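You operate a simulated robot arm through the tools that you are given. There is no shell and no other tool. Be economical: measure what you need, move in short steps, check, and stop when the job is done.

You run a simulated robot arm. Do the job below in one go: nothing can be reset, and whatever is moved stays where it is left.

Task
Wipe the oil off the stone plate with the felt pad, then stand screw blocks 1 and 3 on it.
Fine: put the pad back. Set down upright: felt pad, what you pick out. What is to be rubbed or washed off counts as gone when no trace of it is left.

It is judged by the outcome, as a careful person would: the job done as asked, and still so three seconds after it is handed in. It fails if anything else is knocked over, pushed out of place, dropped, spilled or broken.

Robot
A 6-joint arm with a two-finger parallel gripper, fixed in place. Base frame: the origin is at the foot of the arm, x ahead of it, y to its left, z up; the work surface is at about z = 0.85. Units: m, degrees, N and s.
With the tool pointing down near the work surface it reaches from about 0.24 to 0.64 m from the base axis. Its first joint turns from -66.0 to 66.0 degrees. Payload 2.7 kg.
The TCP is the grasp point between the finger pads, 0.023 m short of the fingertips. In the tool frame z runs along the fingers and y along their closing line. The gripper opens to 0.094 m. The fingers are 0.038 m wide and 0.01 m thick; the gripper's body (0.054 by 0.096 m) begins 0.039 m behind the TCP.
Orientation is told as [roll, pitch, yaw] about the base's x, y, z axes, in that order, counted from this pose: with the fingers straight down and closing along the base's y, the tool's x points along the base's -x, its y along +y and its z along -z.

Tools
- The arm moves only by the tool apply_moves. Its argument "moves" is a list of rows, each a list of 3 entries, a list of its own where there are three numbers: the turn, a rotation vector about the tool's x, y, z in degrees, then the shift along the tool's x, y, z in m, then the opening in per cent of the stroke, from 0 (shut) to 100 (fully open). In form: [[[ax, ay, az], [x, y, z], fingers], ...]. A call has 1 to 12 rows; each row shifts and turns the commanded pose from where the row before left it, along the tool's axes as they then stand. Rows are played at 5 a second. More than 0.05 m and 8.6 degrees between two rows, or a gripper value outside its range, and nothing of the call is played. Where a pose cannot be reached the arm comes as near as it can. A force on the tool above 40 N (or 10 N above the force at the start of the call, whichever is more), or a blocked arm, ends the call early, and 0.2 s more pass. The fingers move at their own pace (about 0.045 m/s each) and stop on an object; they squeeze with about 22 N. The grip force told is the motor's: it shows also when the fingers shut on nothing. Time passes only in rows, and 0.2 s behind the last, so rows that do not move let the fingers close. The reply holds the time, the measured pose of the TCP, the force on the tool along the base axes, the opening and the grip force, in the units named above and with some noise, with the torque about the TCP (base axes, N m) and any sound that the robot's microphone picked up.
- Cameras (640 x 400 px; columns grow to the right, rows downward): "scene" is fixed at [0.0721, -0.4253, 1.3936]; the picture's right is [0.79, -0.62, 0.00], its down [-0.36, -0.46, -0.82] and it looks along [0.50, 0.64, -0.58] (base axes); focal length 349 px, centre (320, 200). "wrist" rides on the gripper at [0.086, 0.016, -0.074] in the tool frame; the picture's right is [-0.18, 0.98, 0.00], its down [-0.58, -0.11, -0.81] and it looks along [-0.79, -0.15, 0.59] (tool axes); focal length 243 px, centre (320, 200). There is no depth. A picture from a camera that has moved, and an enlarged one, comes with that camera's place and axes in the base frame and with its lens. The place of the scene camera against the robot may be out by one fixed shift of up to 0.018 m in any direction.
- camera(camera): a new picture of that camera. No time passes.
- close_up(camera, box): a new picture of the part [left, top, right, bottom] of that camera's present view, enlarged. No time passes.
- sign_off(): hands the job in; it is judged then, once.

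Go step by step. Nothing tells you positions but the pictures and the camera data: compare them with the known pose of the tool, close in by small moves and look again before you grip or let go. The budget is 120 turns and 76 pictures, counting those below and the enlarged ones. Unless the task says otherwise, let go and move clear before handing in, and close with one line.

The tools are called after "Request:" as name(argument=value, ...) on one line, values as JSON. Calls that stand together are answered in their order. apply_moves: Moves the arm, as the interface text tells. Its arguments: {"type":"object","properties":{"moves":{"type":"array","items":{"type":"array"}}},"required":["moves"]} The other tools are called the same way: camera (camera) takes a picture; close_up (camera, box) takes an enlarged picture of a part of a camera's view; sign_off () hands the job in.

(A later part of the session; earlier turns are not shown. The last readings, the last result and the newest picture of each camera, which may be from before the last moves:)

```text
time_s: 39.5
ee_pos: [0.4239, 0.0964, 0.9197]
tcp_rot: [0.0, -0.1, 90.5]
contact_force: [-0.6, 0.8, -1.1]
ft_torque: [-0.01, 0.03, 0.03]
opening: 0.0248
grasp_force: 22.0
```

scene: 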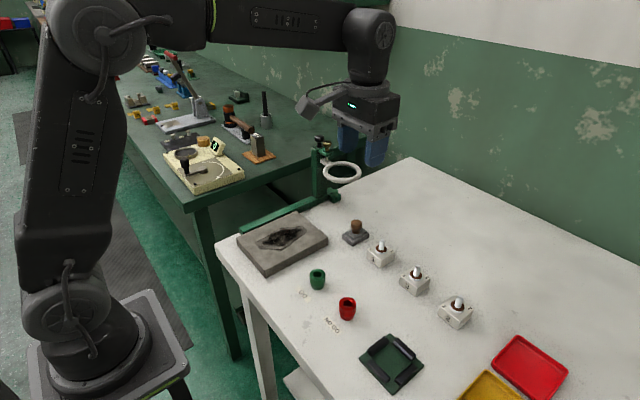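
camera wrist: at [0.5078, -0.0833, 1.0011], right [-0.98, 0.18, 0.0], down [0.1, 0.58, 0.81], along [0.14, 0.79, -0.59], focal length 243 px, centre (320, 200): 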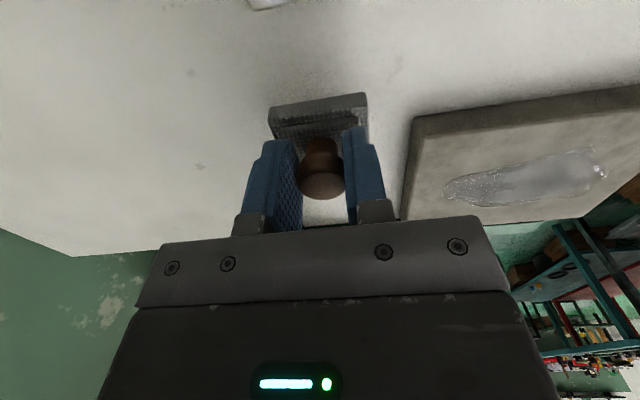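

Request:
apply_moves(moves=[[[0, 0, 0], [0, 0, 0.001], 0], [[0, 0, 0], [0, 0, 0], 0]])

Request:
close_up(camera="scene", box=[240, 170, 360, 280])

Request:
camera(camera="wrist")

```text
time_s: 40.1
ee_pos: [0.4229, 0.0965, 0.9207]
tcp_rot: [0.0, 0.1, 90.5]
contact_force: [0.0, 0.6, -0.5]
ft_torque: [0.01, -0.03, 0.01]
opening: 0.0248
grasp_force: 22.0
```

```text
3.64 times, centred on (300, 225) of scene
camera zoom: at [0.0721, -0.4253, 1.3936], right [0.79, -0.62, 0.0], down [-0.36, -0.46, -0.82], along [0.5, 0.64, -0.58], focal length 1268 px, centre (393, 109)
```

zoom: 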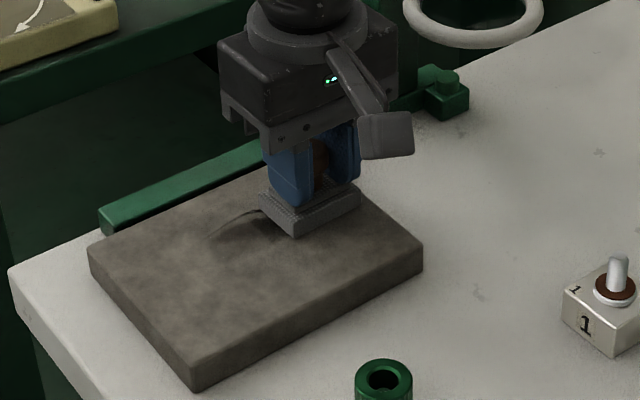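

```text
34 pictures are left
camera wrist: at [0.4084, 0.0106, 0.994], right [-0.98, 0.18, 0.0], down [0.1, 0.58, 0.81], along [0.14, 0.79, -0.59], focal length 243 px, centre (320, 200)
```

wrist: 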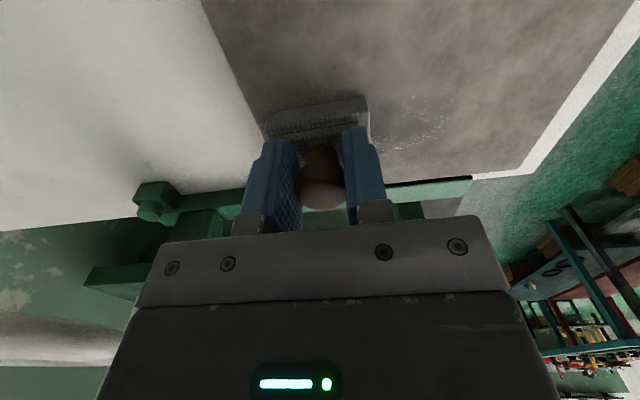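

Only a remnant on the +y side is left. I restore contact and go on there.

Request:
apply_moves(moves=[[[0, 0, 0], [0, 0, 0.001], 0], [[0, 0, 0], [0, 0.015, 0], 0], [[0, 0, 0], [0, 0, 0], 0]])

Request:
apply_moves(moves=[[[0, 0, 0], [0, 0, 0.0005], 0], [[0, 0, 0], [0, 0.015, 0], 0], [[0, 0, 0], [0, 0, 0], 0]])

```text
time_s: 40.9
ee_pos: [0.4095, 0.0975, 0.9187]
tcp_rot: [-0.3, -0.2, 90.4]
contact_force: [7.1, 0.5, 14.9]
ft_torque: [0.01, -0.04, -0.02]
opening: 0.0246
grasp_force: 21.8
```

```text
time_s: 41.7
ee_pos: [0.3942, 0.0981, 0.9177]
tcp_rot: [-0.5, -0.2, 90.4]
contact_force: [13.2, -0.9, 25.3]
ft_torque: [0.08, -0.2, -0.06]
opening: 0.0248
grasp_force: 21.6
```

Request:
apply_moves(moves=[[[0, 0, 0], [0, 0.023, -0.0006], 0], [[0, 0, 0], [0, 0.023, 0], 0], [[0, 0, 0], [0, 0.023, 0], 0], [[0, 0, 0], [-0.021, 0, 0.0003], 0], [[0, 0, 0], [0, -0.025, 0.0002], 0], [[0, 0, 0], [0, -0.025, 0.0002], 0], [[0, 0, 0], [0, 0, 0], 0]])

Request:
apply_moves(moves=[[[0, 0, 0], [0, -0.025, 0.0005], 0], [[0, 0, 0], [0, -0.025, 0.0005], 0], [[0, 0, 0], [0, 0, 0], 0]])

```text
time_s: 43.3
ee_pos: [0.3746, 0.1189, 0.9185]
tcp_rot: [0.2, 0.0, 90.4]
contact_force: [-7.7, 0.9, 16.0]
ft_torque: [0.21, 0.12, 0.11]
opening: 0.025
grasp_force: 22.6
```

```text
time_s: 43.8
ee_pos: [0.4096, 0.1195, 0.9183]
tcp_rot: [-0.2, -0.1, 90.3]
contact_force: [2.2, -1.1, 4.8]
ft_torque: [-0.03, -0.01, -0.04]
opening: 0.0249
grasp_force: 21.7
stopped in row 2: the force on the tool passed its limit (the readings are from after the stop); the commanded pose is now the measured one
```

Request:
apply_moves(moves=[[[0, 0, 0], [0, -0.015, 0.0002], 0], [[0, 0, 0], [0.01, 0, 0], 0], [[0, 0, 0], [0, 0.025, 0], 0], [[0, 0, 0], [0, 0.025, 0], 0], [[0, 0, 0], [0, 0, 0], 0]])

Request:
apply_moves(moves=[[[0, 0, 0], [0, 0.025, 0], 0], [[0, 0, 0], [0, 0.02, 0], 0], [[0, 0, 0], [0.015, 0, 0], 0], [[0, 0, 0], [0, -0.02, 0.0002], 0], [[0, 0, 0], [0, 0, 0], 0]])

```text
time_s: 45.0
ee_pos: [0.3762, 0.1093, 0.9182]
tcp_rot: [-0.5, -0.3, 90.5]
contact_force: [10.6, -2.5, 25.0]
ft_torque: [-0.07, 0.16, 0.0]
opening: 0.0248
grasp_force: 21.9
```

```text
time_s: 46.0
ee_pos: [0.3357, 0.0945, 0.916]
tcp_rot: [0.1, -0.1, 90.4]
contact_force: [1.2, -1.3, 4.2]
ft_torque: [0.0, -0.16, -0.05]
opening: 0.025
grasp_force: 22.1
stopped in row 4: the force on the tool passed its limit (the readings are from after the stop); the commanded pose is now the measured one
```

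Now I lift off and move aside to inspect the plate.

Request:
apply_moves(moves=[[[0, 0, 0], [0, 0, -0.02], 0], [[0, 0, 0], [0, -0.03, -0.03], 0], [[0, 0, 0], [0.03, -0.035, 0], 0], [[0, 0, 0], [0.03, -0.035, 0], 0], [[0, 0, 0], [0.03, -0.03, 0], 0], [[0, 0, 0], [0, 0, 0], 0]])

Request:
close_up(camera="scene", box=[220, 190, 380, 290])

Request:
camera(camera="wrist")

```text
time_s: 47.4
ee_pos: [0.4661, 0.0045, 0.9671]
tcp_rot: [0.2, 0.0, 90.4]
contact_force: [0.3, 0.0, -0.9]
ft_torque: [0.0, -0.01, -0.02]
opening: 0.0248
grasp_force: 22.2
```

```text
4.00 times, centred on (300, 240) of scene
camera zoom: at [0.0721, -0.4253, 1.3936], right [0.79, -0.62, 0.0], down [-0.36, -0.46, -0.82], along [0.5, 0.64, -0.58], focal length 1395 px, centre (400, 40)
```

zoom: 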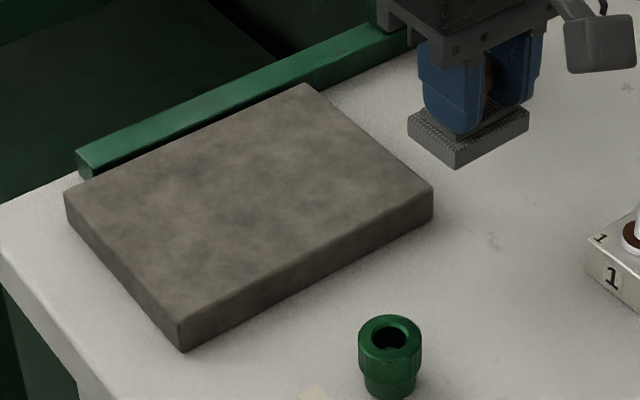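

```text
32 pictures are left
camera wrist: at [0.4519, -0.0816, 1.0415], right [-0.98, 0.18, 0.0], down [0.11, 0.58, 0.81], along [0.14, 0.79, -0.59], focal length 243 px, centre (320, 200)
```

wrist: 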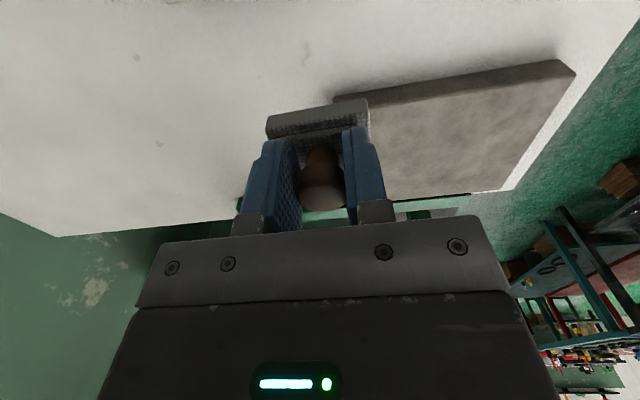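

Request:
close_up(camera="wrist", box=[360, 50, 580, 210])

Request:
close_up(camera="scene", box=[240, 205, 330, 270])

```text
2.50 times, centred on (470, 130) of wrist
camera zoom: at [0.4519, -0.0816, 1.0415], right [-0.98, 0.18, 0.0], down [0.11, 0.58, 0.81], along [0.14, 0.79, -0.59], focal length 606 px, centre (-55, 375)
```

zoom: 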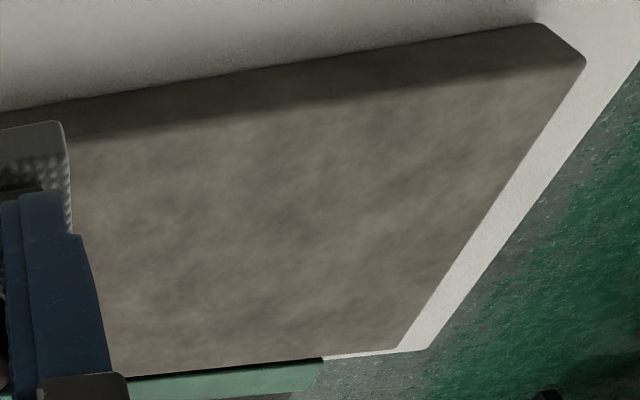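

```text
6.15 times, centred on (285, 238) of scene
camera zoom: at [0.0721, -0.4253, 1.3936], right [0.79, -0.62, 0.0], down [-0.36, -0.46, -0.82], along [0.5, 0.64, -0.58], focal length 2146 px, centre (535, -31)
```

zoom: 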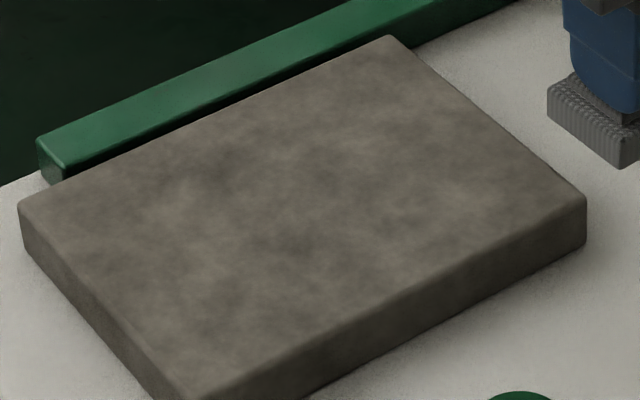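

The plate is clean and has not moved. I bring the pad back to its place.

Request:
apply_moves(moves=[[[0, 0, 0], [0, -0.028, 0], 0], [[0, 0, 0], [0.001, -0.029, 0.01], 0], [[0, 0, 0], [0, 0, 0.025], 0], [[0, 0, 0], [0, 0, 0.02], 0], [[0, 0, 0], [0, 0, 0.008], 0], [[0, 0, 0], [0, 0, 0], 0]])

Request:
close_up(camera="scene", box=[220, 190, 380, 290])

```text
time_s: 48.8
ee_pos: [0.5248, 0.0062, 0.9097]
tcp_rot: [-0.3, 0.0, 90.5]
contact_force: [-12.9, -3.4, 36.8]
ft_torque: [1.95, -1.08, 0.56]
opening: 0.0248
grasp_force: 22.0
```

```text
4.00 times, centred on (300, 240) of scene
camera zoom: at [0.0711, -0.4255, 1.3936], right [0.79, -0.62, 0.0], down [-0.36, -0.46, -0.82], along [0.5, 0.64, -0.58], focal length 1395 px, centre (400, 40)
```

zoom: 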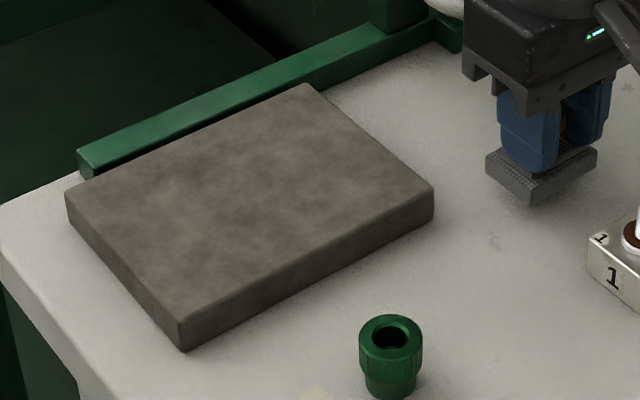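

Unexpected force: the gripper's flange has caught the ring again. I back up straight at once and look.

Request:
apply_moves(moves=[[[0, 0, 0], [0, 0, -0.02], 0], [[0, 0, 0], [0.005, 0.005, -0.03], 0], [[0, 0, 0], [0.01, 0.02, -0.01], 0], [[0, 0, 0], [0, 0, 0], 0]])

Request:
close_up(camera="scene", box=[290, 130, 390, 230])

```text
time_s: 49.8
ee_pos: [0.4963, -0.0107, 0.9634]
tcp_rot: [0.4, -0.1, 90.3]
contact_force: [0.1, -0.7, 0.0]
ft_torque: [0.0, -0.01, 0.02]
opening: 0.0252
grasp_force: 21.7
```

```text
4.00 times, centred on (340, 180) of scene
camera zoom: at [0.0721, -0.4253, 1.3936], right [0.79, -0.62, 0.0], down [-0.36, -0.46, -0.82], along [0.5, 0.64, -0.58], focal length 1395 px, centre (240, 280)
```

zoom: 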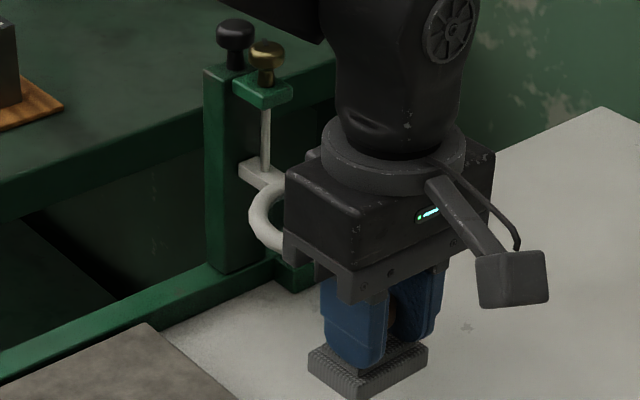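

The ring has slid down to its lower stop again. With it low the flange clears it, so I'll set the pad down first, on a slightly more distant line, and raise the ring afterwards.

Request:
apply_moves(moves=[[[0, 0, 0], [-0.0135, -0.0255, 0], 0], [[0, 0, 0], [0, 0, 0.02], 0], [[0, 0, 0], [0, 0, 0.02], 0], [[0, 0, 0], [0, 0, 0.014], 0], [[0, 0, 0], [0, 0, 0], 0]])

Request:
close_up(camera="scene", box=[300, 150, 400, 250])

Request:
camera(camera="wrist")

```text
time_s: 51.0
ee_pos: [0.5216, 0.0027, 0.9106]
tcp_rot: [0.2, 0.1, 90.4]
contact_force: [0.6, 0.2, -0.3]
ft_torque: [-0.03, -0.05, 0.01]
opening: 0.0247
grasp_force: 22.6
```

```text
4.00 times, centred on (350, 200) of scene
camera zoom: at [0.0721, -0.4253, 1.3936], right [0.79, -0.62, 0.0], down [-0.36, -0.46, -0.82], along [0.5, 0.64, -0.58], focal length 1395 px, centre (200, 200)
```

zoom: 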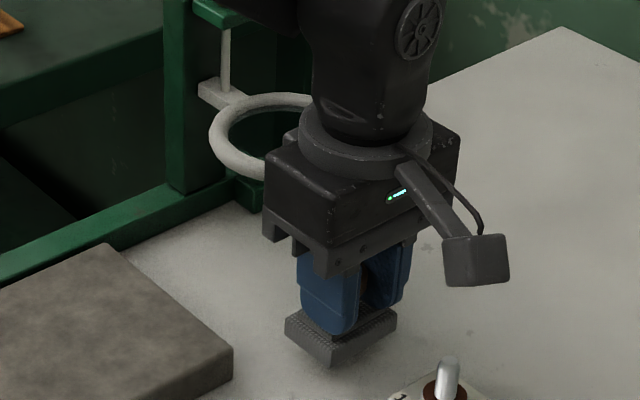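

```text
26 pictures are left
camera wrist: at [0.5082, -0.0828, 0.9844], right [-0.98, 0.18, 0.0], down [0.11, 0.58, 0.81], along [0.14, 0.79, -0.59], focal length 243 px, centre (320, 200)
```

wrist: 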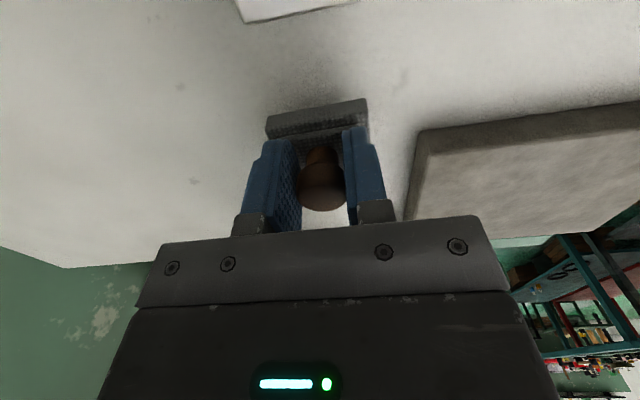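

The pad hangs about 15 mm above its old footprint. I lower it to touch.

Request:
apply_moves(moves=[[[0, 0, 0], [0, 0, 0.008], 0], [[0, 0, 0], [0, 0, 0.004], 0], [[0, 0, 0], [0, 0, 0.001], 0], [[0, 0, 0], [0, 0, 0], 0]])

Request:
apply_moves(moves=[[[0, 0, 0], [0, 0, 0.001], 0], [[0, 0, 0], [0, 0, 0], 0]])

```text
time_s: 52.0
ee_pos: [0.5231, 0.0039, 0.8972]
tcp_rot: [0.2, 0.0, 90.4]
contact_force: [0.2, -0.7, -0.8]
ft_torque: [0.05, 0.01, 0.03]
opening: 0.025
grasp_force: 21.8
```

```text
time_s: 52.6
ee_pos: [0.5223, 0.0029, 0.8948]
tcp_rot: [0.2, -0.1, 90.4]
contact_force: [-0.2, 0.6, -0.7]
ft_torque: [0.02, 0.0, 0.03]
opening: 0.0251
grasp_force: 22.2
```

Request:
apply_moves(moves=[[[0, 0, 0], [0, 0, 0.001], 0], [[0, 0, 0], [0, 0, 0], 0]])

Request:
apply_moves(moves=[[[0, 0, 0], [0, 0, 0.001], 0], [[0, 0, 0], [0, 0, 0], 0]])

```text
time_s: 53.2
ee_pos: [0.5234, 0.0034, 0.8939]
tcp_rot: [0.3, 0.0, 90.4]
contact_force: [0.3, 0.0, -0.9]
ft_torque: [-0.02, 0.01, -0.03]
opening: 0.0248
grasp_force: 22.3
```

```text
time_s: 53.8
ee_pos: [0.5226, 0.0048, 0.8933]
tcp_rot: [0.2, 0.0, 90.4]
contact_force: [-0.2, -0.3, -0.7]
ft_torque: [-0.03, 0.0, -0.01]
opening: 0.0247
grasp_force: 21.6
```

Request:
apply_moves(moves=[[[0, 0, 0], [0, 0, 0.001], 0], [[0, 0, 0], [0, 0, 0], 0]])

Request:
apply_moves(moves=[[[0, 0, 0], [0, 0, 0.001], 0], [[0, 0, 0], [0, 0, 0], 0]])

Request:
close_up(camera="scene", box=[300, 150, 400, 250])

```text
time_s: 54.4
ee_pos: [0.5231, 0.0035, 0.8928]
tcp_rot: [0.1, 0.1, 90.4]
contact_force: [-3.0, -1.2, 6.0]
ft_torque: [0.14, -0.08, 0.01]
opening: 0.0248
grasp_force: 22.4
```

```text
time_s: 55.0
ee_pos: [0.5234, 0.0031, 0.8929]
tcp_rot: [0.0, 0.0, 90.4]
contact_force: [-4.9, -1.2, 20.9]
ft_torque: [0.21, 0.07, 0.01]
opening: 0.0248
grasp_force: 21.4
```

```text
4.00 times, centred on (350, 200) of scene
camera zoom: at [0.0716, -0.4254, 1.3936], right [0.79, -0.62, 0.0], down [-0.36, -0.46, -0.82], along [0.5, 0.64, -0.58], focal length 1395 px, centre (200, 200)
```

zoom: 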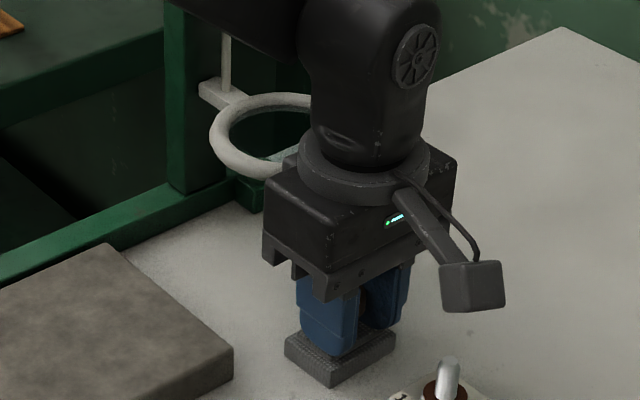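

The pad stands on its old spot. I ease off, open and rise straight up.

Request:
apply_moves(moves=[[[0, 0, 0], [0, 0, -0.001], 0], [[0, 0, 0], [0, 0, 0], 55], [[0, 0, 0], [0, 0, 0], 55], [[0, 0, 0], [0, 0, 0], 55], [[0, 0, 0], [0, 0, -0.02], 55], [[0, 0, 0], [0, 0, -0.03], 55], [[0, 0, 0], [0.0, 0, -0.04], 55], [[0, 0, 0], [0.02, 0, -0.03], 55], [[0, 0, 0], [0.03, 0, -0.03], 55], [[0, 0, 0], [0.03, 0, 0], 55], [[0, 0, 0], [0, 0, 0], 55]])

Request:
close_up(camera="scene", box=[290, 130, 430, 280])

```text
time_s: 57.4
ee_pos: [0.523, -0.0787, 1.041]
tcp_rot: [0.1, 0.0, 90.4]
contact_force: [-0.3, 0.7, -0.5]
ft_torque: [0.01, 0.02, 0.0]
opening: 0.0517
grasp_force: 0.1
```

```text
2.67 times, centred on (360, 205) of scene
camera zoom: at [0.0721, -0.4253, 1.3936], right [0.79, -0.62, 0.0], down [-0.36, -0.46, -0.82], along [0.5, 0.64, -0.58], focal length 930 px, centre (213, 187)
```

zoom: 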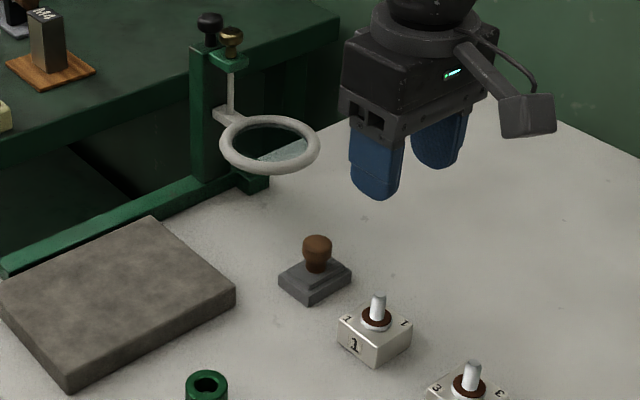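

The pad stands back in its place. The blocks come next (ring last): block 1 should be at about (0.5215, -0.0735), straight below; I check with the wrist camera.

Request:
camera(camera="wrist")

```text
23 pictures are left
camera wrist: at [0.5093, -0.1642, 1.1155], right [-0.98, 0.18, 0.0], down [0.11, 0.58, 0.81], along [0.14, 0.79, -0.59], focal length 243 px, centre (320, 200)
```

wrist: 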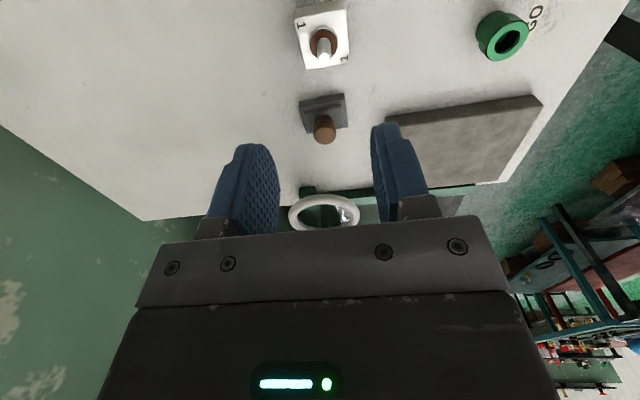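

Request:
apply_moves(moves=[[[0, 0, 0], [-0.003, 0.002, 0.03], 75], [[0, 0, 0], [0, 0, 0.04], 75], [[0, 0, 0], [0, 0, 0.04], 75], [[0, 0, 0], [0, 0, 0.015], 75], [[0, 0, 0], [0, 0, 0], 75]])

Request:
camera(camera="wrist")

Request:
close_up(camera="scene", box=[330, 180, 450, 300])

```text
time_s: 58.6
ee_pos: [0.5225, -0.077, 0.9166]
tcp_rot: [0.2, -0.1, 90.5]
contact_force: [0.8, -0.3, 0.1]
ft_torque: [-0.02, 0.03, -0.01]
opening: 0.0704
grasp_force: 0.0
```

```text
22 pictures are left
camera wrist: at [0.5083, -0.1625, 0.991], right [-0.98, 0.18, 0.0], down [0.11, 0.58, 0.81], along [0.14, 0.79, -0.59], focal length 243 px, centre (320, 200)
```

wrist: 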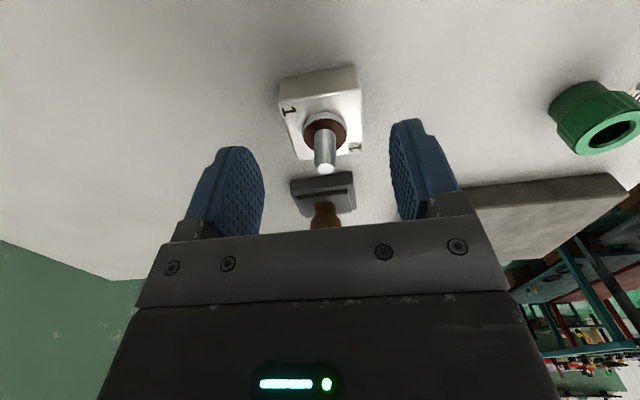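

```text
3.33 times, centred on (390, 240) of scene
camera zoom: at [0.0721, -0.4253, 1.3936], right [0.79, -0.62, 0.0], down [-0.36, -0.46, -0.82], along [0.5, 0.64, -0.58], focal length 1162 px, centre (87, 67)
```

zoom: 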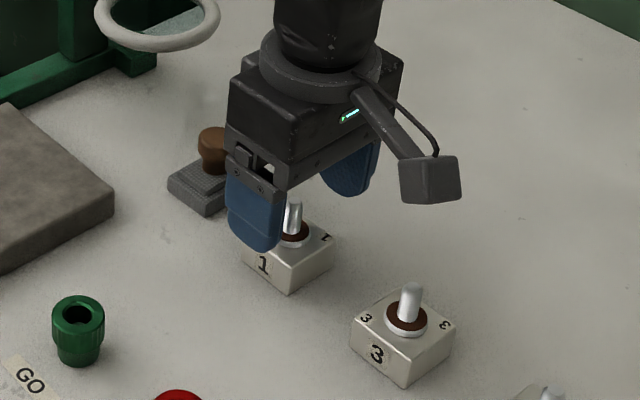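

Aligned. I descend to z about 0.882 and close on block 1.

Request:
apply_moves(moves=[[[0, 0, 0], [-0.001, 0.001, 0.015], 75], [[0, 0, 0], [0, 0, 0.012], 75], [[0, 0, 0], [0, 0, 0.007], 75], [[0, 0, 0], [0, 0, 0], 75], [[0, 0, 0], [0, 0, 0], 0], [[0, 0, 0], [0, 0, 0], 0], [[0, 0, 0], [0, 0, 0], 0], [[0, 0, 0], [0, 0, 0], 0]])

```text
time_s: 60.4
ee_pos: [0.5214, -0.0738, 0.8821]
tcp_rot: [0.3, 0.1, 90.5]
contact_force: [-0.8, -0.5, -0.3]
ft_torque: [-0.03, 0.01, -0.03]
opening: 0.0437
grasp_force: 21.5
```

Request:
apply_moves(moves=[[[0, 0, 0], [0, 0, -0.02], 0], [[0, 0, 0], [0, 0, -0.035], 0], [[0, 0, 0], [0, 0.02, -0.03], 0], [[0, 0, 0], [0, 0.04, 0], 0], [[0, 0, 0], [0, 0.041, 0], 0], [[0, 0, 0], [0, 0, 0], 0]])

Request:
close_up(camera="scene", box=[270, 150, 430, 270])

```text
time_s: 61.8
ee_pos: [0.4201, -0.0739, 0.9687]
tcp_rot: [0.2, 0.1, 90.4]
contact_force: [-0.6, -0.4, -4.2]
ft_torque: [-0.01, 0.0, 0.01]
opening: 0.0437
grasp_force: 22.1
```

```text
3.33 times, centred on (350, 210) of scene
camera zoom: at [0.0721, -0.4253, 1.3936], right [0.79, -0.62, 0.0], down [-0.36, -0.46, -0.82], along [0.5, 0.64, -0.58], focal length 1162 px, centre (220, 167)
```

zoom: 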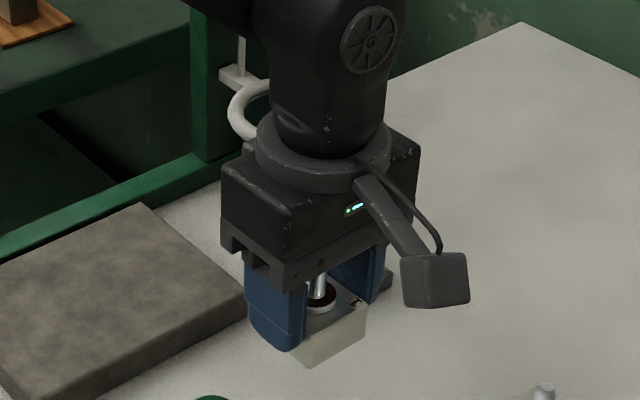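

Request:
apply_moves(moves=[[[0, 0, 0], [-0.04, 0, 0], 0], [[0, 0, 0], [-0.04, 0, 0], 0], [[0, 0, 0], [-0.04, 0, 0], 0], [[0, 0, 0], [-0.04, 0, 0], 0], [[0, 0, 0], [-0.029, 0, 0], 0], [[0, 0, 0], [0, 0, 0.03], 0], [[0, 0, 0], [0, 0, 0.022], 0], [[0, 0, 0], [0, 0, 0], 0]])

Request:
close_up(camera="scene", box=[220, 160, 380, 280])

```text
time_s: 63.6
ee_pos: [0.4194, 0.1162, 0.9168]
tcp_rot: [0.2, 0.0, 90.5]
contact_force: [0.4, 0.2, -4.3]
ft_torque: [0.02, 0.0, -0.01]
opening: 0.044
grasp_force: 22.3
```

```text
3.33 times, centred on (300, 220) of scene
camera zoom: at [0.0722, -0.4253, 1.3936], right [0.79, -0.62, 0.0], down [-0.36, -0.46, -0.82], along [0.5, 0.64, -0.58], focal length 1162 px, centre (387, 133)
```

zoom: 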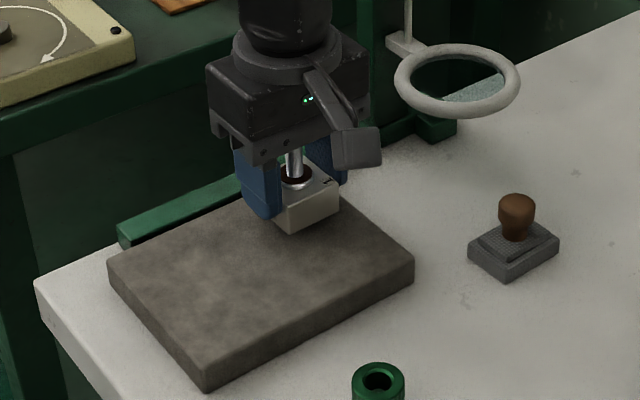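

Request:
apply_moves(moves=[[[0, 0, 0], [0, 0, 0.005], 0], [[0, 0, 0], [0, 0, 0.002], 0], [[0, 0, 0], [0, 0, 0], 0]])

Request:
apply_moves(moves=[[[0, 0, 0], [0, 0, 0.001], 0], [[0, 0, 0], [0, 0, 0], 0]])

Request:
apply_moves(moves=[[[0, 0, 0], [0, 0, 0.001], 0], [[0, 0, 0], [0, 0, 0], 0]])

```text
time_s: 64.4
ee_pos: [0.4194, 0.116, 0.9095]
tcp_rot: [0.3, 0.0, 90.4]
contact_force: [0.4, 0.5, -4.7]
ft_torque: [0.02, 0.0, -0.03]
opening: 0.0437
grasp_force: 21.8
```

```text
time_s: 65.0
ee_pos: [0.418, 0.1155, 0.9094]
tcp_rot: [0.1, 0.0, 90.4]
contact_force: [0.2, -0.3, -4.2]
ft_torque: [0.02, 0.0, 0.02]
opening: 0.0437
grasp_force: 22.0
```

```text
time_s: 65.6
ee_pos: [0.4174, 0.1152, 0.9077]
tcp_rot: [0.2, -0.1, 90.4]
contact_force: [-1.2, 0.8, -4.7]
ft_torque: [-0.01, 0.02, -0.02]
opening: 0.0438
grasp_force: 22.2
```

Request:
apply_moves(moves=[[[0, 0, 0], [0, 0, 0.001], 0], [[0, 0, 0], [0, 0, 0], 0]])

Request:
apply_moves(moves=[[[0, 0, 0], [0, 0, 0.0007], 0], [[0, 0, 0], [0, 0, 0], 0]])

```text
time_s: 66.2
ee_pos: [0.4181, 0.1146, 0.9076]
tcp_rot: [0.2, 0.1, 90.4]
contact_force: [-3.8, -2.9, 8.3]
ft_torque: [-0.11, -0.07, -0.05]
opening: 0.0438
grasp_force: 22.1
```

```text
time_s: 66.8
ee_pos: [0.4182, 0.1147, 0.9069]
tcp_rot: [0.2, -0.1, 90.4]
contact_force: [-7.9, -3.2, 19.4]
ft_torque: [-0.01, 0.1, -0.08]
opening: 0.044
grasp_force: 22.0
```

Block 1 rests on the plate. I release, rise and go over block 3.

Request:
apply_moves(moves=[[[0, 0, 0], [0, 0, -0.001], 0], [[0, 0, 0], [0, 0, 0], 70], [[0, 0, 0], [0, 0, 0], 70], [[0, 0, 0], [0, 0, 0], 70], [[0, 0, 0], [0, 0, -0.03], 70], [[0, 0, 0], [0, 0, -0.04], 70], [[0, 0, 0], [0.04, 0, -0.03], 70], [[0, 0, 0], [0.05, 0, 0], 70], [[0, 0, 0], [0.05, 0, 0], 70], [[0, 0, 0], [0.05, 0, 0], 70], [[0, 0, 0], [0.04, -0.03, 0], 70], [[0, 0, 0], [0.035, -0.035, 0], 70]])

Request:
apply_moves(moves=[[[0, 0, 0], [0.02, -0.035, 0], 75], [[0, 0, 0], [0, 0, 0], 75]])

Request:
camera(camera="wrist")

Request:
close_up(camera="scene", box=[220, 150, 380, 290])

```text
time_s: 69.4
ee_pos: [0.4837, -0.1511, 1.0096]
tcp_rot: [0.2, 0.1, 90.4]
contact_force: [0.2, -0.6, -0.2]
ft_torque: [0.03, -0.04, 0.02]
opening: 0.0658
grasp_force: 0.0
```

```text
time_s: 70.0
ee_pos: [0.5205, -0.1717, 1.0079]
tcp_rot: [0.3, 0.0, 90.4]
contact_force: [0.1, 0.3, 0.1]
ft_torque: [0.02, -0.01, -0.01]
opening: 0.0707
grasp_force: 0.1
```

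```text
18 pictures are left
camera wrist: at [0.506, -0.2565, 1.0845], right [-0.98, 0.18, 0.0], down [0.11, 0.58, 0.81], along [0.14, 0.79, -0.59], focal length 243 px, centre (320, 200)
```

wrist: 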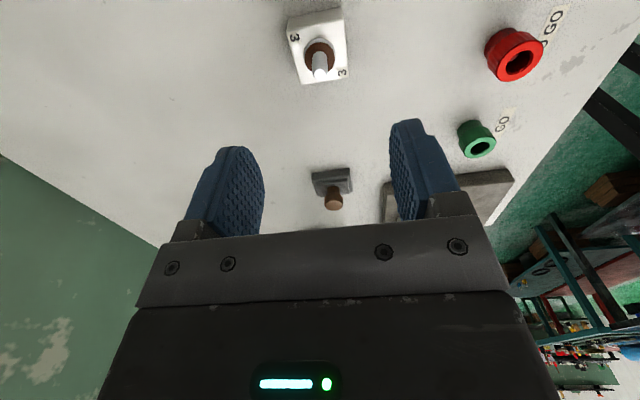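

```text
2.86 times, centred on (300, 220) of scene
camera zoom: at [0.0721, -0.4253, 1.3936], right [0.79, -0.62, 0.0], down [-0.36, -0.46, -0.82], along [0.5, 0.64, -0.58], focal length 996 px, centre (377, 143)
```

zoom: 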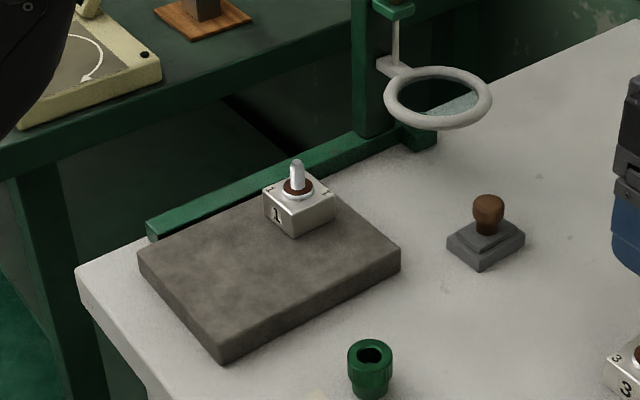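

Block 1 stands well on the plate, and block 3 is right below the gripper. I descend and grip it.

Request:
apply_moves(moves=[[[0, 0, 0], [0, 0, 0.04], 75], [[0, 0, 0], [0, 0, 0.04], 75], [[0, 0, 0], [0, 0, 0.02], 75], [[0, 0, 0], [0, 0, 0], 75]])

Request:
camera(camera="wrist")

```text
time_s: 71.0
ee_pos: [0.5181, -0.1682, 0.9096]
tcp_rot: [0.2, 0.0, 90.4]
contact_force: [-0.1, 0.0, 0.5]
ft_torque: [-0.01, -0.01, -0.03]
opening: 0.0704
grasp_force: 0.1
```

```text
16 pictures are left
camera wrist: at [0.5038, -0.2544, 0.9835], right [-0.98, 0.18, 0.0], down [0.11, 0.58, 0.81], along [0.14, 0.79, -0.59], focal length 243 px, centre (320, 200)
```

wrist: 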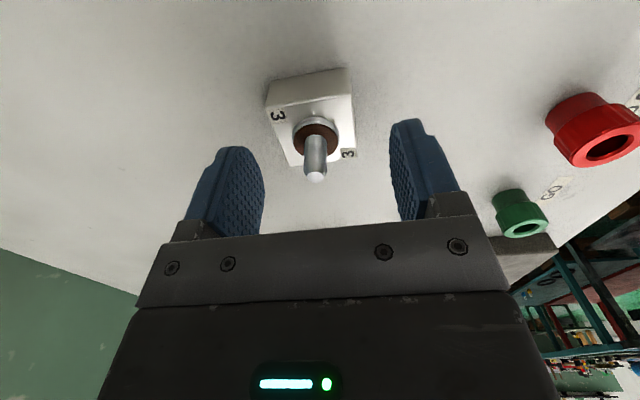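

Request:
apply_moves(moves=[[[0, 0, 0], [0.001, -0.002, 0.013], 75], [[0, 0, 0], [0, 0, 0.009], 75], [[0, 0, 0], [0, 0, 0.006], 75], [[0, 0, 0], [0, 0, 0], 75], [[0, 0, 0], [0, 0, 0], 0], [[0, 0, 0], [0, 0, 0], 0], [[0, 0, 0], [0, 0, 0], 0], [[0, 0, 0], [0, 0, 0], 0]])

```text
time_s: 72.8
ee_pos: [0.5212, -0.1688, 0.879]
tcp_rot: [0.3, 0.0, 90.4]
contact_force: [-1.3, -0.8, -0.3]
ft_torque: [-0.03, -0.04, 0.03]
opening: 0.0437
grasp_force: 22.1
```

Request:
apply_moves(moves=[[[0, 0, 0], [0, 0, -0.02], 0], [[0, 0, 0], [0, 0, -0.035], 0], [[0, 0, 0], [0, 0.02, -0.035], 0], [[0, 0, 0], [0, 0.045, 0], 0], [[0, 0, 0], [0, 0.045, 0], 0], [[0, 0, 0], [0, 0.045, 0], 0], [[0, 0, 0], [-0.035, 0.031, 0], 0], [[0, 0, 0], [-0.05, 0, 0], 0], [[0, 0, 0], [-0.05, 0, 0], 0], [[0, 0, 0], [-0.05, 0, 0], 0], [[0, 0, 0], [-0.05, 0, 0], 0], [[0, 0, 0], [0, 0, 0], 0]])

Request:
camera(camera="scene")

```text
time_s: 75.4
ee_pos: [0.3365, 0.0635, 0.9695]
tcp_rot: [0.3, 0.0, 90.4]
contact_force: [-0.5, 0.6, -3.7]
ft_torque: [-0.02, -0.03, -0.01]
opening: 0.0438
grasp_force: 21.8
```

```text
15 pictures are left
```

scene: 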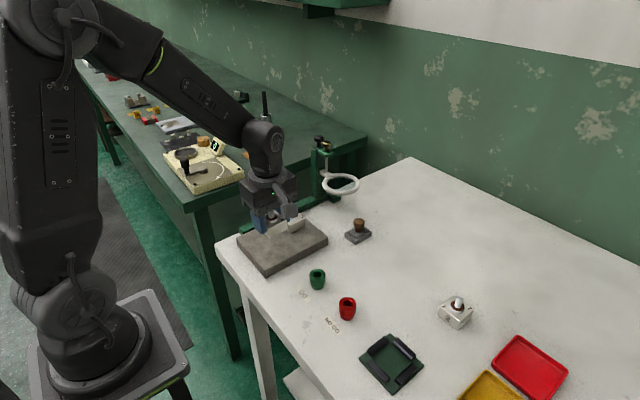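

Request:
apply_moves(moves=[[[0, 0, 0], [-0.005, 0, 0.03], 0], [[0, 0, 0], [0, 0, 0.023], 0], [[0, 0, 0], [0, 0, 0.005], 0], [[0, 0, 0], [0, 0, 0], 0]])

Request:
apply_moves(moves=[[[0, 0, 0], [0, 0, 0.002], 0], [[0, 0, 0], [0, 0, 0], 0]])

Request:
apply_moves(moves=[[[0, 0, 0], [0, 0, 0.001], 0], [[0, 0, 0], [0, 0, 0], 0]])

```text
time_s: 76.4
ee_pos: [0.335, 0.0688, 0.9107]
tcp_rot: [0.3, 0.0, 90.4]
contact_force: [-0.8, -0.4, -3.3]
ft_torque: [0.01, 0.0, 0.01]
opening: 0.0437
grasp_force: 21.8
```

```text
time_s: 77.0
ee_pos: [0.3351, 0.07, 0.9088]
tcp_rot: [0.2, 0.0, 90.3]
contact_force: [0.1, 0.9, -3.8]
ft_torque: [-0.02, 0.0, -0.01]
opening: 0.0437
grasp_force: 21.8
```

```text
time_s: 77.6
ee_pos: [0.3355, 0.0692, 0.9081]
tcp_rot: [0.2, 0.0, 90.4]
contact_force: [-0.4, -0.4, -4.4]
ft_torque: [-0.04, 0.0, -0.07]
opening: 0.0439
grasp_force: 22.0
```

Request:
apply_moves(moves=[[[0, 0, 0], [0, 0, 0.001], 0], [[0, 0, 0], [0, 0, 0], 0]])

Request:
apply_moves(moves=[[[0, 0, 0], [0, 0, 0.001], 0], [[0, 0, 0], [0, 0, 0], 0]])

```text
time_s: 78.2
ee_pos: [0.3354, 0.0681, 0.9067]
tcp_rot: [0.2, 0.0, 90.5]
contact_force: [-0.5, 1.0, -4.0]
ft_torque: [-0.01, 0.02, 0.03]
opening: 0.0439
grasp_force: 21.2
```

```text
time_s: 78.8
ee_pos: [0.3343, 0.0685, 0.9062]
tcp_rot: [0.1, 0.0, 90.4]
contact_force: [0.1, -0.1, -3.8]
ft_torque: [0.0, -0.02, 0.0]
opening: 0.0439
grasp_force: 21.9
```

Request:
apply_moves(moves=[[[0, 0, 0], [0, 0, 0.001], 0], [[0, 0, 0], [0, 0, 0], 0]])

Request:
apply_moves(moves=[[[0, 0, 0], [0, 0, 0.0007], 0], [[0, 0, 0], [0, 0, 0], 0]])

```text
time_s: 79.4
ee_pos: [0.3345, 0.0684, 0.9069]
tcp_rot: [0.3, 0.0, 90.5]
contact_force: [0.6, 0.5, -4.1]
ft_torque: [0.0, -0.01, -0.02]
opening: 0.0439
grasp_force: 22.1
```

```text
time_s: 80.0
ee_pos: [0.335, 0.0685, 0.9046]
tcp_rot: [0.2, 0.0, 90.3]
contact_force: [0.1, -0.7, -3.8]
ft_torque: [0.01, 0.01, 0.0]
opening: 0.0443
grasp_force: 21.7
```

Request:
apply_moves(moves=[[[0, 0, 0], [0, 0, 0.001], 0], [[0, 0, 0], [0, 0, 0], 0]])

Request:
close_up(camera="scene", box=[220, 180, 340, 280])

```text
time_s: 80.6
ee_pos: [0.3348, 0.0685, 0.9048]
tcp_rot: [0.2, 0.0, 90.4]
contact_force: [-5.0, -1.3, 11.1]
ft_torque: [-0.07, -0.18, -0.02]
opening: 0.0439
grasp_force: 21.7
```

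```text
4.00 times, centred on (280, 230) of scene
camera zoom: at [0.0718, -0.4254, 1.3936], right [0.79, -0.62, 0.0], down [-0.36, -0.46, -0.82], along [0.5, 0.64, -0.58], focal length 1395 px, centre (480, 80)
```

zoom: 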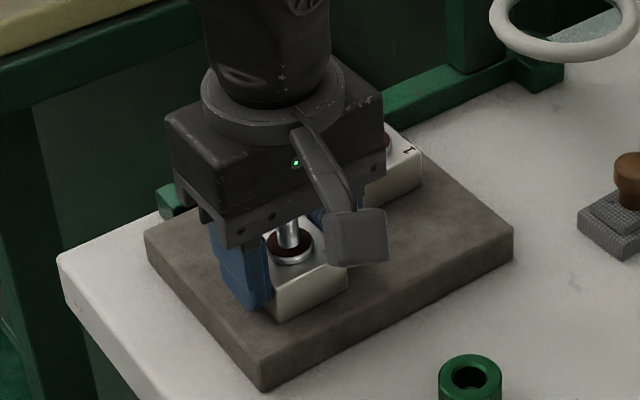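

Block 3 rests on the plate. I release and rise straight.

Request:
apply_moves(moves=[[[0, 0, 0], [0, 0, -0.0005], 0], [[0, 0, 0], [0, 0, 0], 65], [[0, 0, 0], [0, 0, 0], 65], [[0, 0, 0], [0, 0, 0], 65], [[0, 0, 0], [0, 0, -0.03], 65], [[0, 0, 0], [0, 0, -0.04], 65], [[0, 0, 0], [0, 0, -0.04], 65], [[0, 0, 0], [0.03, -0.02, -0.03], 55], [[0, 0, 0], [0.035, -0.03, -0.02], 55], [[0, 0, 0], [0.035, -0.03, -0.02], 55], [[0, 0, 0], [0.03, -0.03, 0], 55], [[0, 0, 0], [0, 0, 0], 55]])

Request:
apply_moves(moves=[[[0, 0, 8.2], [0, 0, 0], 55], [[0, 0, 8.2], [0, 0, 0], 55], [[0, 0, 8.2], [0, 0, 0], 55], [[0, 0, 8.2], [0, 0, 0], 55], [[0, 0, 8.2], [0, 0, 0], 55], [[0, 0, 8.2], [0, 0, 0], 55], [[0, 0, 8.2], [0, 0, 0], 55], [[0, 0, 8.2], [0, 0, 0], 55], [[0, 0, 8.2], [0, 0, 0], 55], [[0, 0, 8.2], [0, 0, 0], 55], [[0, 0, 8.4], [0, 0, 0], 55], [[0, 0, 0], [0, 0, 0], 55]])

Request:
camera(camera="scene")

Request:
camera(camera="wrist")

```text
refused: row 9 steps farther than a row can; nothing moved
```

```text
time_s: 83.2
ee_pos: [0.3343, 0.0688, 0.9038]
tcp_rot: [0.1, 0.1, -0.1]
contact_force: [-0.3, 1.1, 1.1]
ft_torque: [-0.01, 0.0, 0.03]
opening: 0.0525
grasp_force: 0.5
```

```text
13 pictures are left
```

scene: 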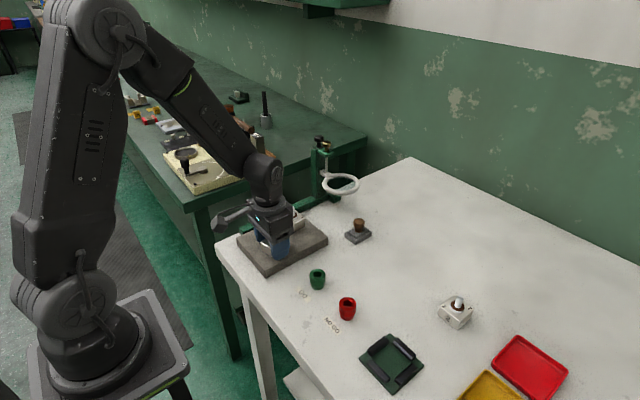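

```text
12 pictures are left
camera wrist: at [0.2492, 0.0855, 0.9793], right [0.19, 0.98, 0.0], down [0.58, -0.11, 0.8], along [0.79, -0.15, -0.59], focal length 243 px, centre (320, 200)
```

wrist: 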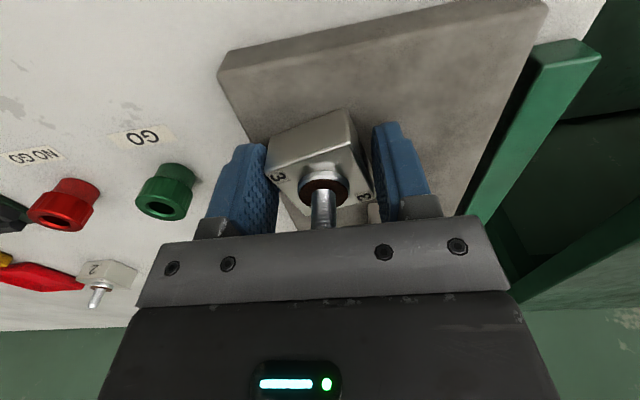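

The first call was refused, so the turn took place around block 3; it still stands between the fingers, only turned somewhat. I open wider and rise straight up.

Request:
apply_moves(moves=[[[0, 0, 0], [0, 0, 0], 85], [[0, 0, 0], [0, 0, 0], 85], [[0, 0, 0], [0, 0, 0], 85], [[0, 0, 0], [0, 0, -0.02], 85], [[0, 0, 0], [0, 0, -0.03], 85], [[0, 0, 0], [0, 0, -0.04], 85], [[0, 0, 0], [0, 0, -0.04], 85], [[0, 0, 0], [-0.02, -0.03, -0.02], 55], [[0, 0, 0], [-0.03, -0.035, -0.01], 55], [[0, 0, 0], [-0.03, -0.035, -0.01], 55], [[0, 0, 0], [-0.03, -0.03, 0], 55], [[0, 0, 0], [0, 0, 0], 55]])

Request:
close_up(camera="scene", box=[220, 150, 390, 290])

```text
time_s: 85.8
ee_pos: [0.4448, -0.0621, 1.0749]
tcp_rot: [-0.1, 0.3, 0.0]
contact_force: [-0.3, -0.2, -0.8]
ft_torque: [0.01, 0.02, -0.03]
opening: 0.0517
grasp_force: 0.1
```

```text
2.86 times, centred on (305, 220) of scene
camera zoom: at [0.0721, -0.4253, 1.3936], right [0.79, -0.62, 0.0], down [-0.36, -0.46, -0.82], along [0.5, 0.64, -0.58], focal length 996 px, centre (363, 143)
```

zoom: 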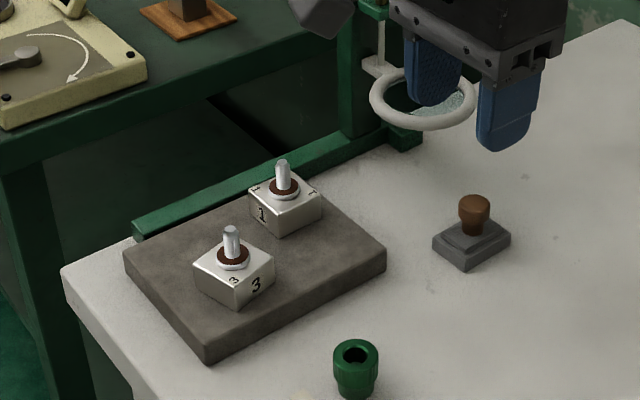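

Both blocks stand upright on the plate, and the pad is at its place. Last, I raise the ring again the way I did before.

Request:
apply_moves(moves=[[[-8.3, 0, 0], [-0.0122, 0, 0], 55], [[-8.3, 0, 0], [-0.0122, 0, 0], 55], [[-8.3, 0, 0], [-0.0122, 0, 0], 55], [[-8.3, 0, 0], [-0.0122, 0, 0], 55], [[-8.3, 0, 0], [-0.0122, 0, 0], 55], [[-8.3, 0, 0], [-0.0122, 0, 0], 55], [[-8.3, 0, 0], [-0.0122, 0, 0], 55], [[-8.3, 0, 0], [-0.0122, 0, 0], 55], [[-8.4, 0, 0], [-0.0122, 0, 0], 55], [[0, 0, 0], [0, 0, 0], 55]])

Request:
apply_moves(moves=[[[0, 0, 0], [0, -0.04, 0.02], 55], [[0, 0, 0], [0, -0.04, 0.02], 55], [[0, 0, 0], [0, 0, 0], 55]])

Request:
camera(camera="wrist")

```text
time_s: 88.0
ee_pos: [0.5548, -0.062, 1.0726]
tcp_rot: [74.8, 0.2, 0.0]
contact_force: [-0.1, -0.1, 0.3]
ft_torque: [0.0, 0.0, 0.03]
opening: 0.052
grasp_force: 0.0
```

```text
time_s: 88.8
ee_pos: [0.5549, -0.0454, 0.9853]
tcp_rot: [74.9, 0.2, 0.1]
contact_force: [0.5, -0.9, -0.3]
ft_torque: [0.02, -0.01, -0.01]
opening: 0.0518
grasp_force: 0.0
```

```text
10 pictures are left
camera wrist: at [0.4698, -0.1118, 1.0211], right [0.19, 0.26, 0.95], down [0.58, -0.81, 0.1], along [0.79, 0.53, -0.3], focal length 243 px, centre (320, 200)
```

wrist: 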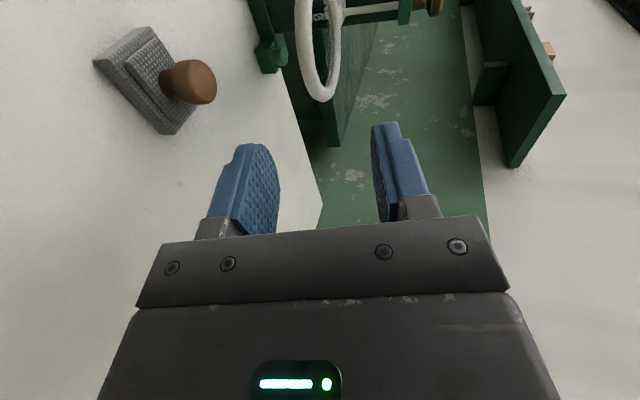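

Request:
apply_moves(moves=[[[0, 0, 0], [0, -0.0062, 0.03], 55], [[0, 0, 0], [0, 0, 0.03], 55], [[0, 0, 0], [0, 0, 0.03], 55], [[0, 0, 0], [0, 0, 0.027], 55], [[0, 0, 0], [0, 0, 0], 55]])

Request:
camera(camera="wrist")

```text
time_s: 90.0
ee_pos: [0.5532, 0.0689, 0.9481]
tcp_rot: [74.8, 0.2, 0.0]
contact_force: [0.6, 0.4, 0.3]
ft_torque: [0.03, 0.04, 0.0]
opening: 0.0518
grasp_force: 0.1
```

```text
9 pictures are left
camera wrist: at [0.4679, 0.0021, 0.984], right [0.19, 0.26, 0.95], down [0.58, -0.81, 0.1], along [0.79, 0.53, -0.3], focal length 243 px, centre (320, 200)
```

wrist: 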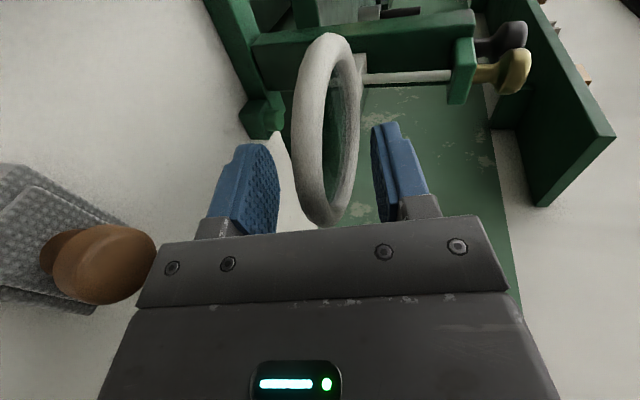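

The rim is between the fingers, no contact yet. I lift it.

Request:
apply_moves(moves=[[[0, 0, 0], [0, 0.0075, -0.002], 55], [[0, 0, 0], [0, 0.0075, -0.002], 55], [[0, 0, 0], [0, 0.0075, -0.002], 55], [[0, 0, 0], [0, 0.0075, -0.002], 55], [[0, 0, 0], [0, 0.0075, -0.002], 55], [[0, 0, 0], [0, 0.0075, -0.002], 55], [[0, 0, 0], [0, 0.0075, -0.002], 55], [[0, 0, 0], [0, 0.002, -0.0005], 55], [[0, 0, 0], [0, 0, 0], 55], [[0, 0, 0], [0, 0, 0], 55]])

Request:
camera(camera="wrist")

```text
time_s: 92.2
ee_pos: [0.5543, 0.0686, 1.0035]
tcp_rot: [74.8, 0.4, -0.1]
contact_force: [-0.5, -0.2, -12.8]
ft_torque: [0.26, -0.07, -0.11]
opening: 0.0577
grasp_force: 6.3
```

```text
8 pictures are left
camera wrist: at [0.4687, 0.0013, 1.0403], right [0.19, 0.26, 0.95], down [0.58, -0.81, 0.1], along [0.79, 0.53, -0.3], focal length 243 px, centre (320, 200)
```

wrist: 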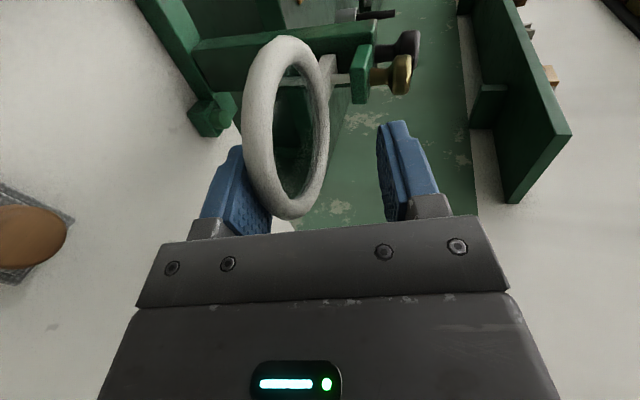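

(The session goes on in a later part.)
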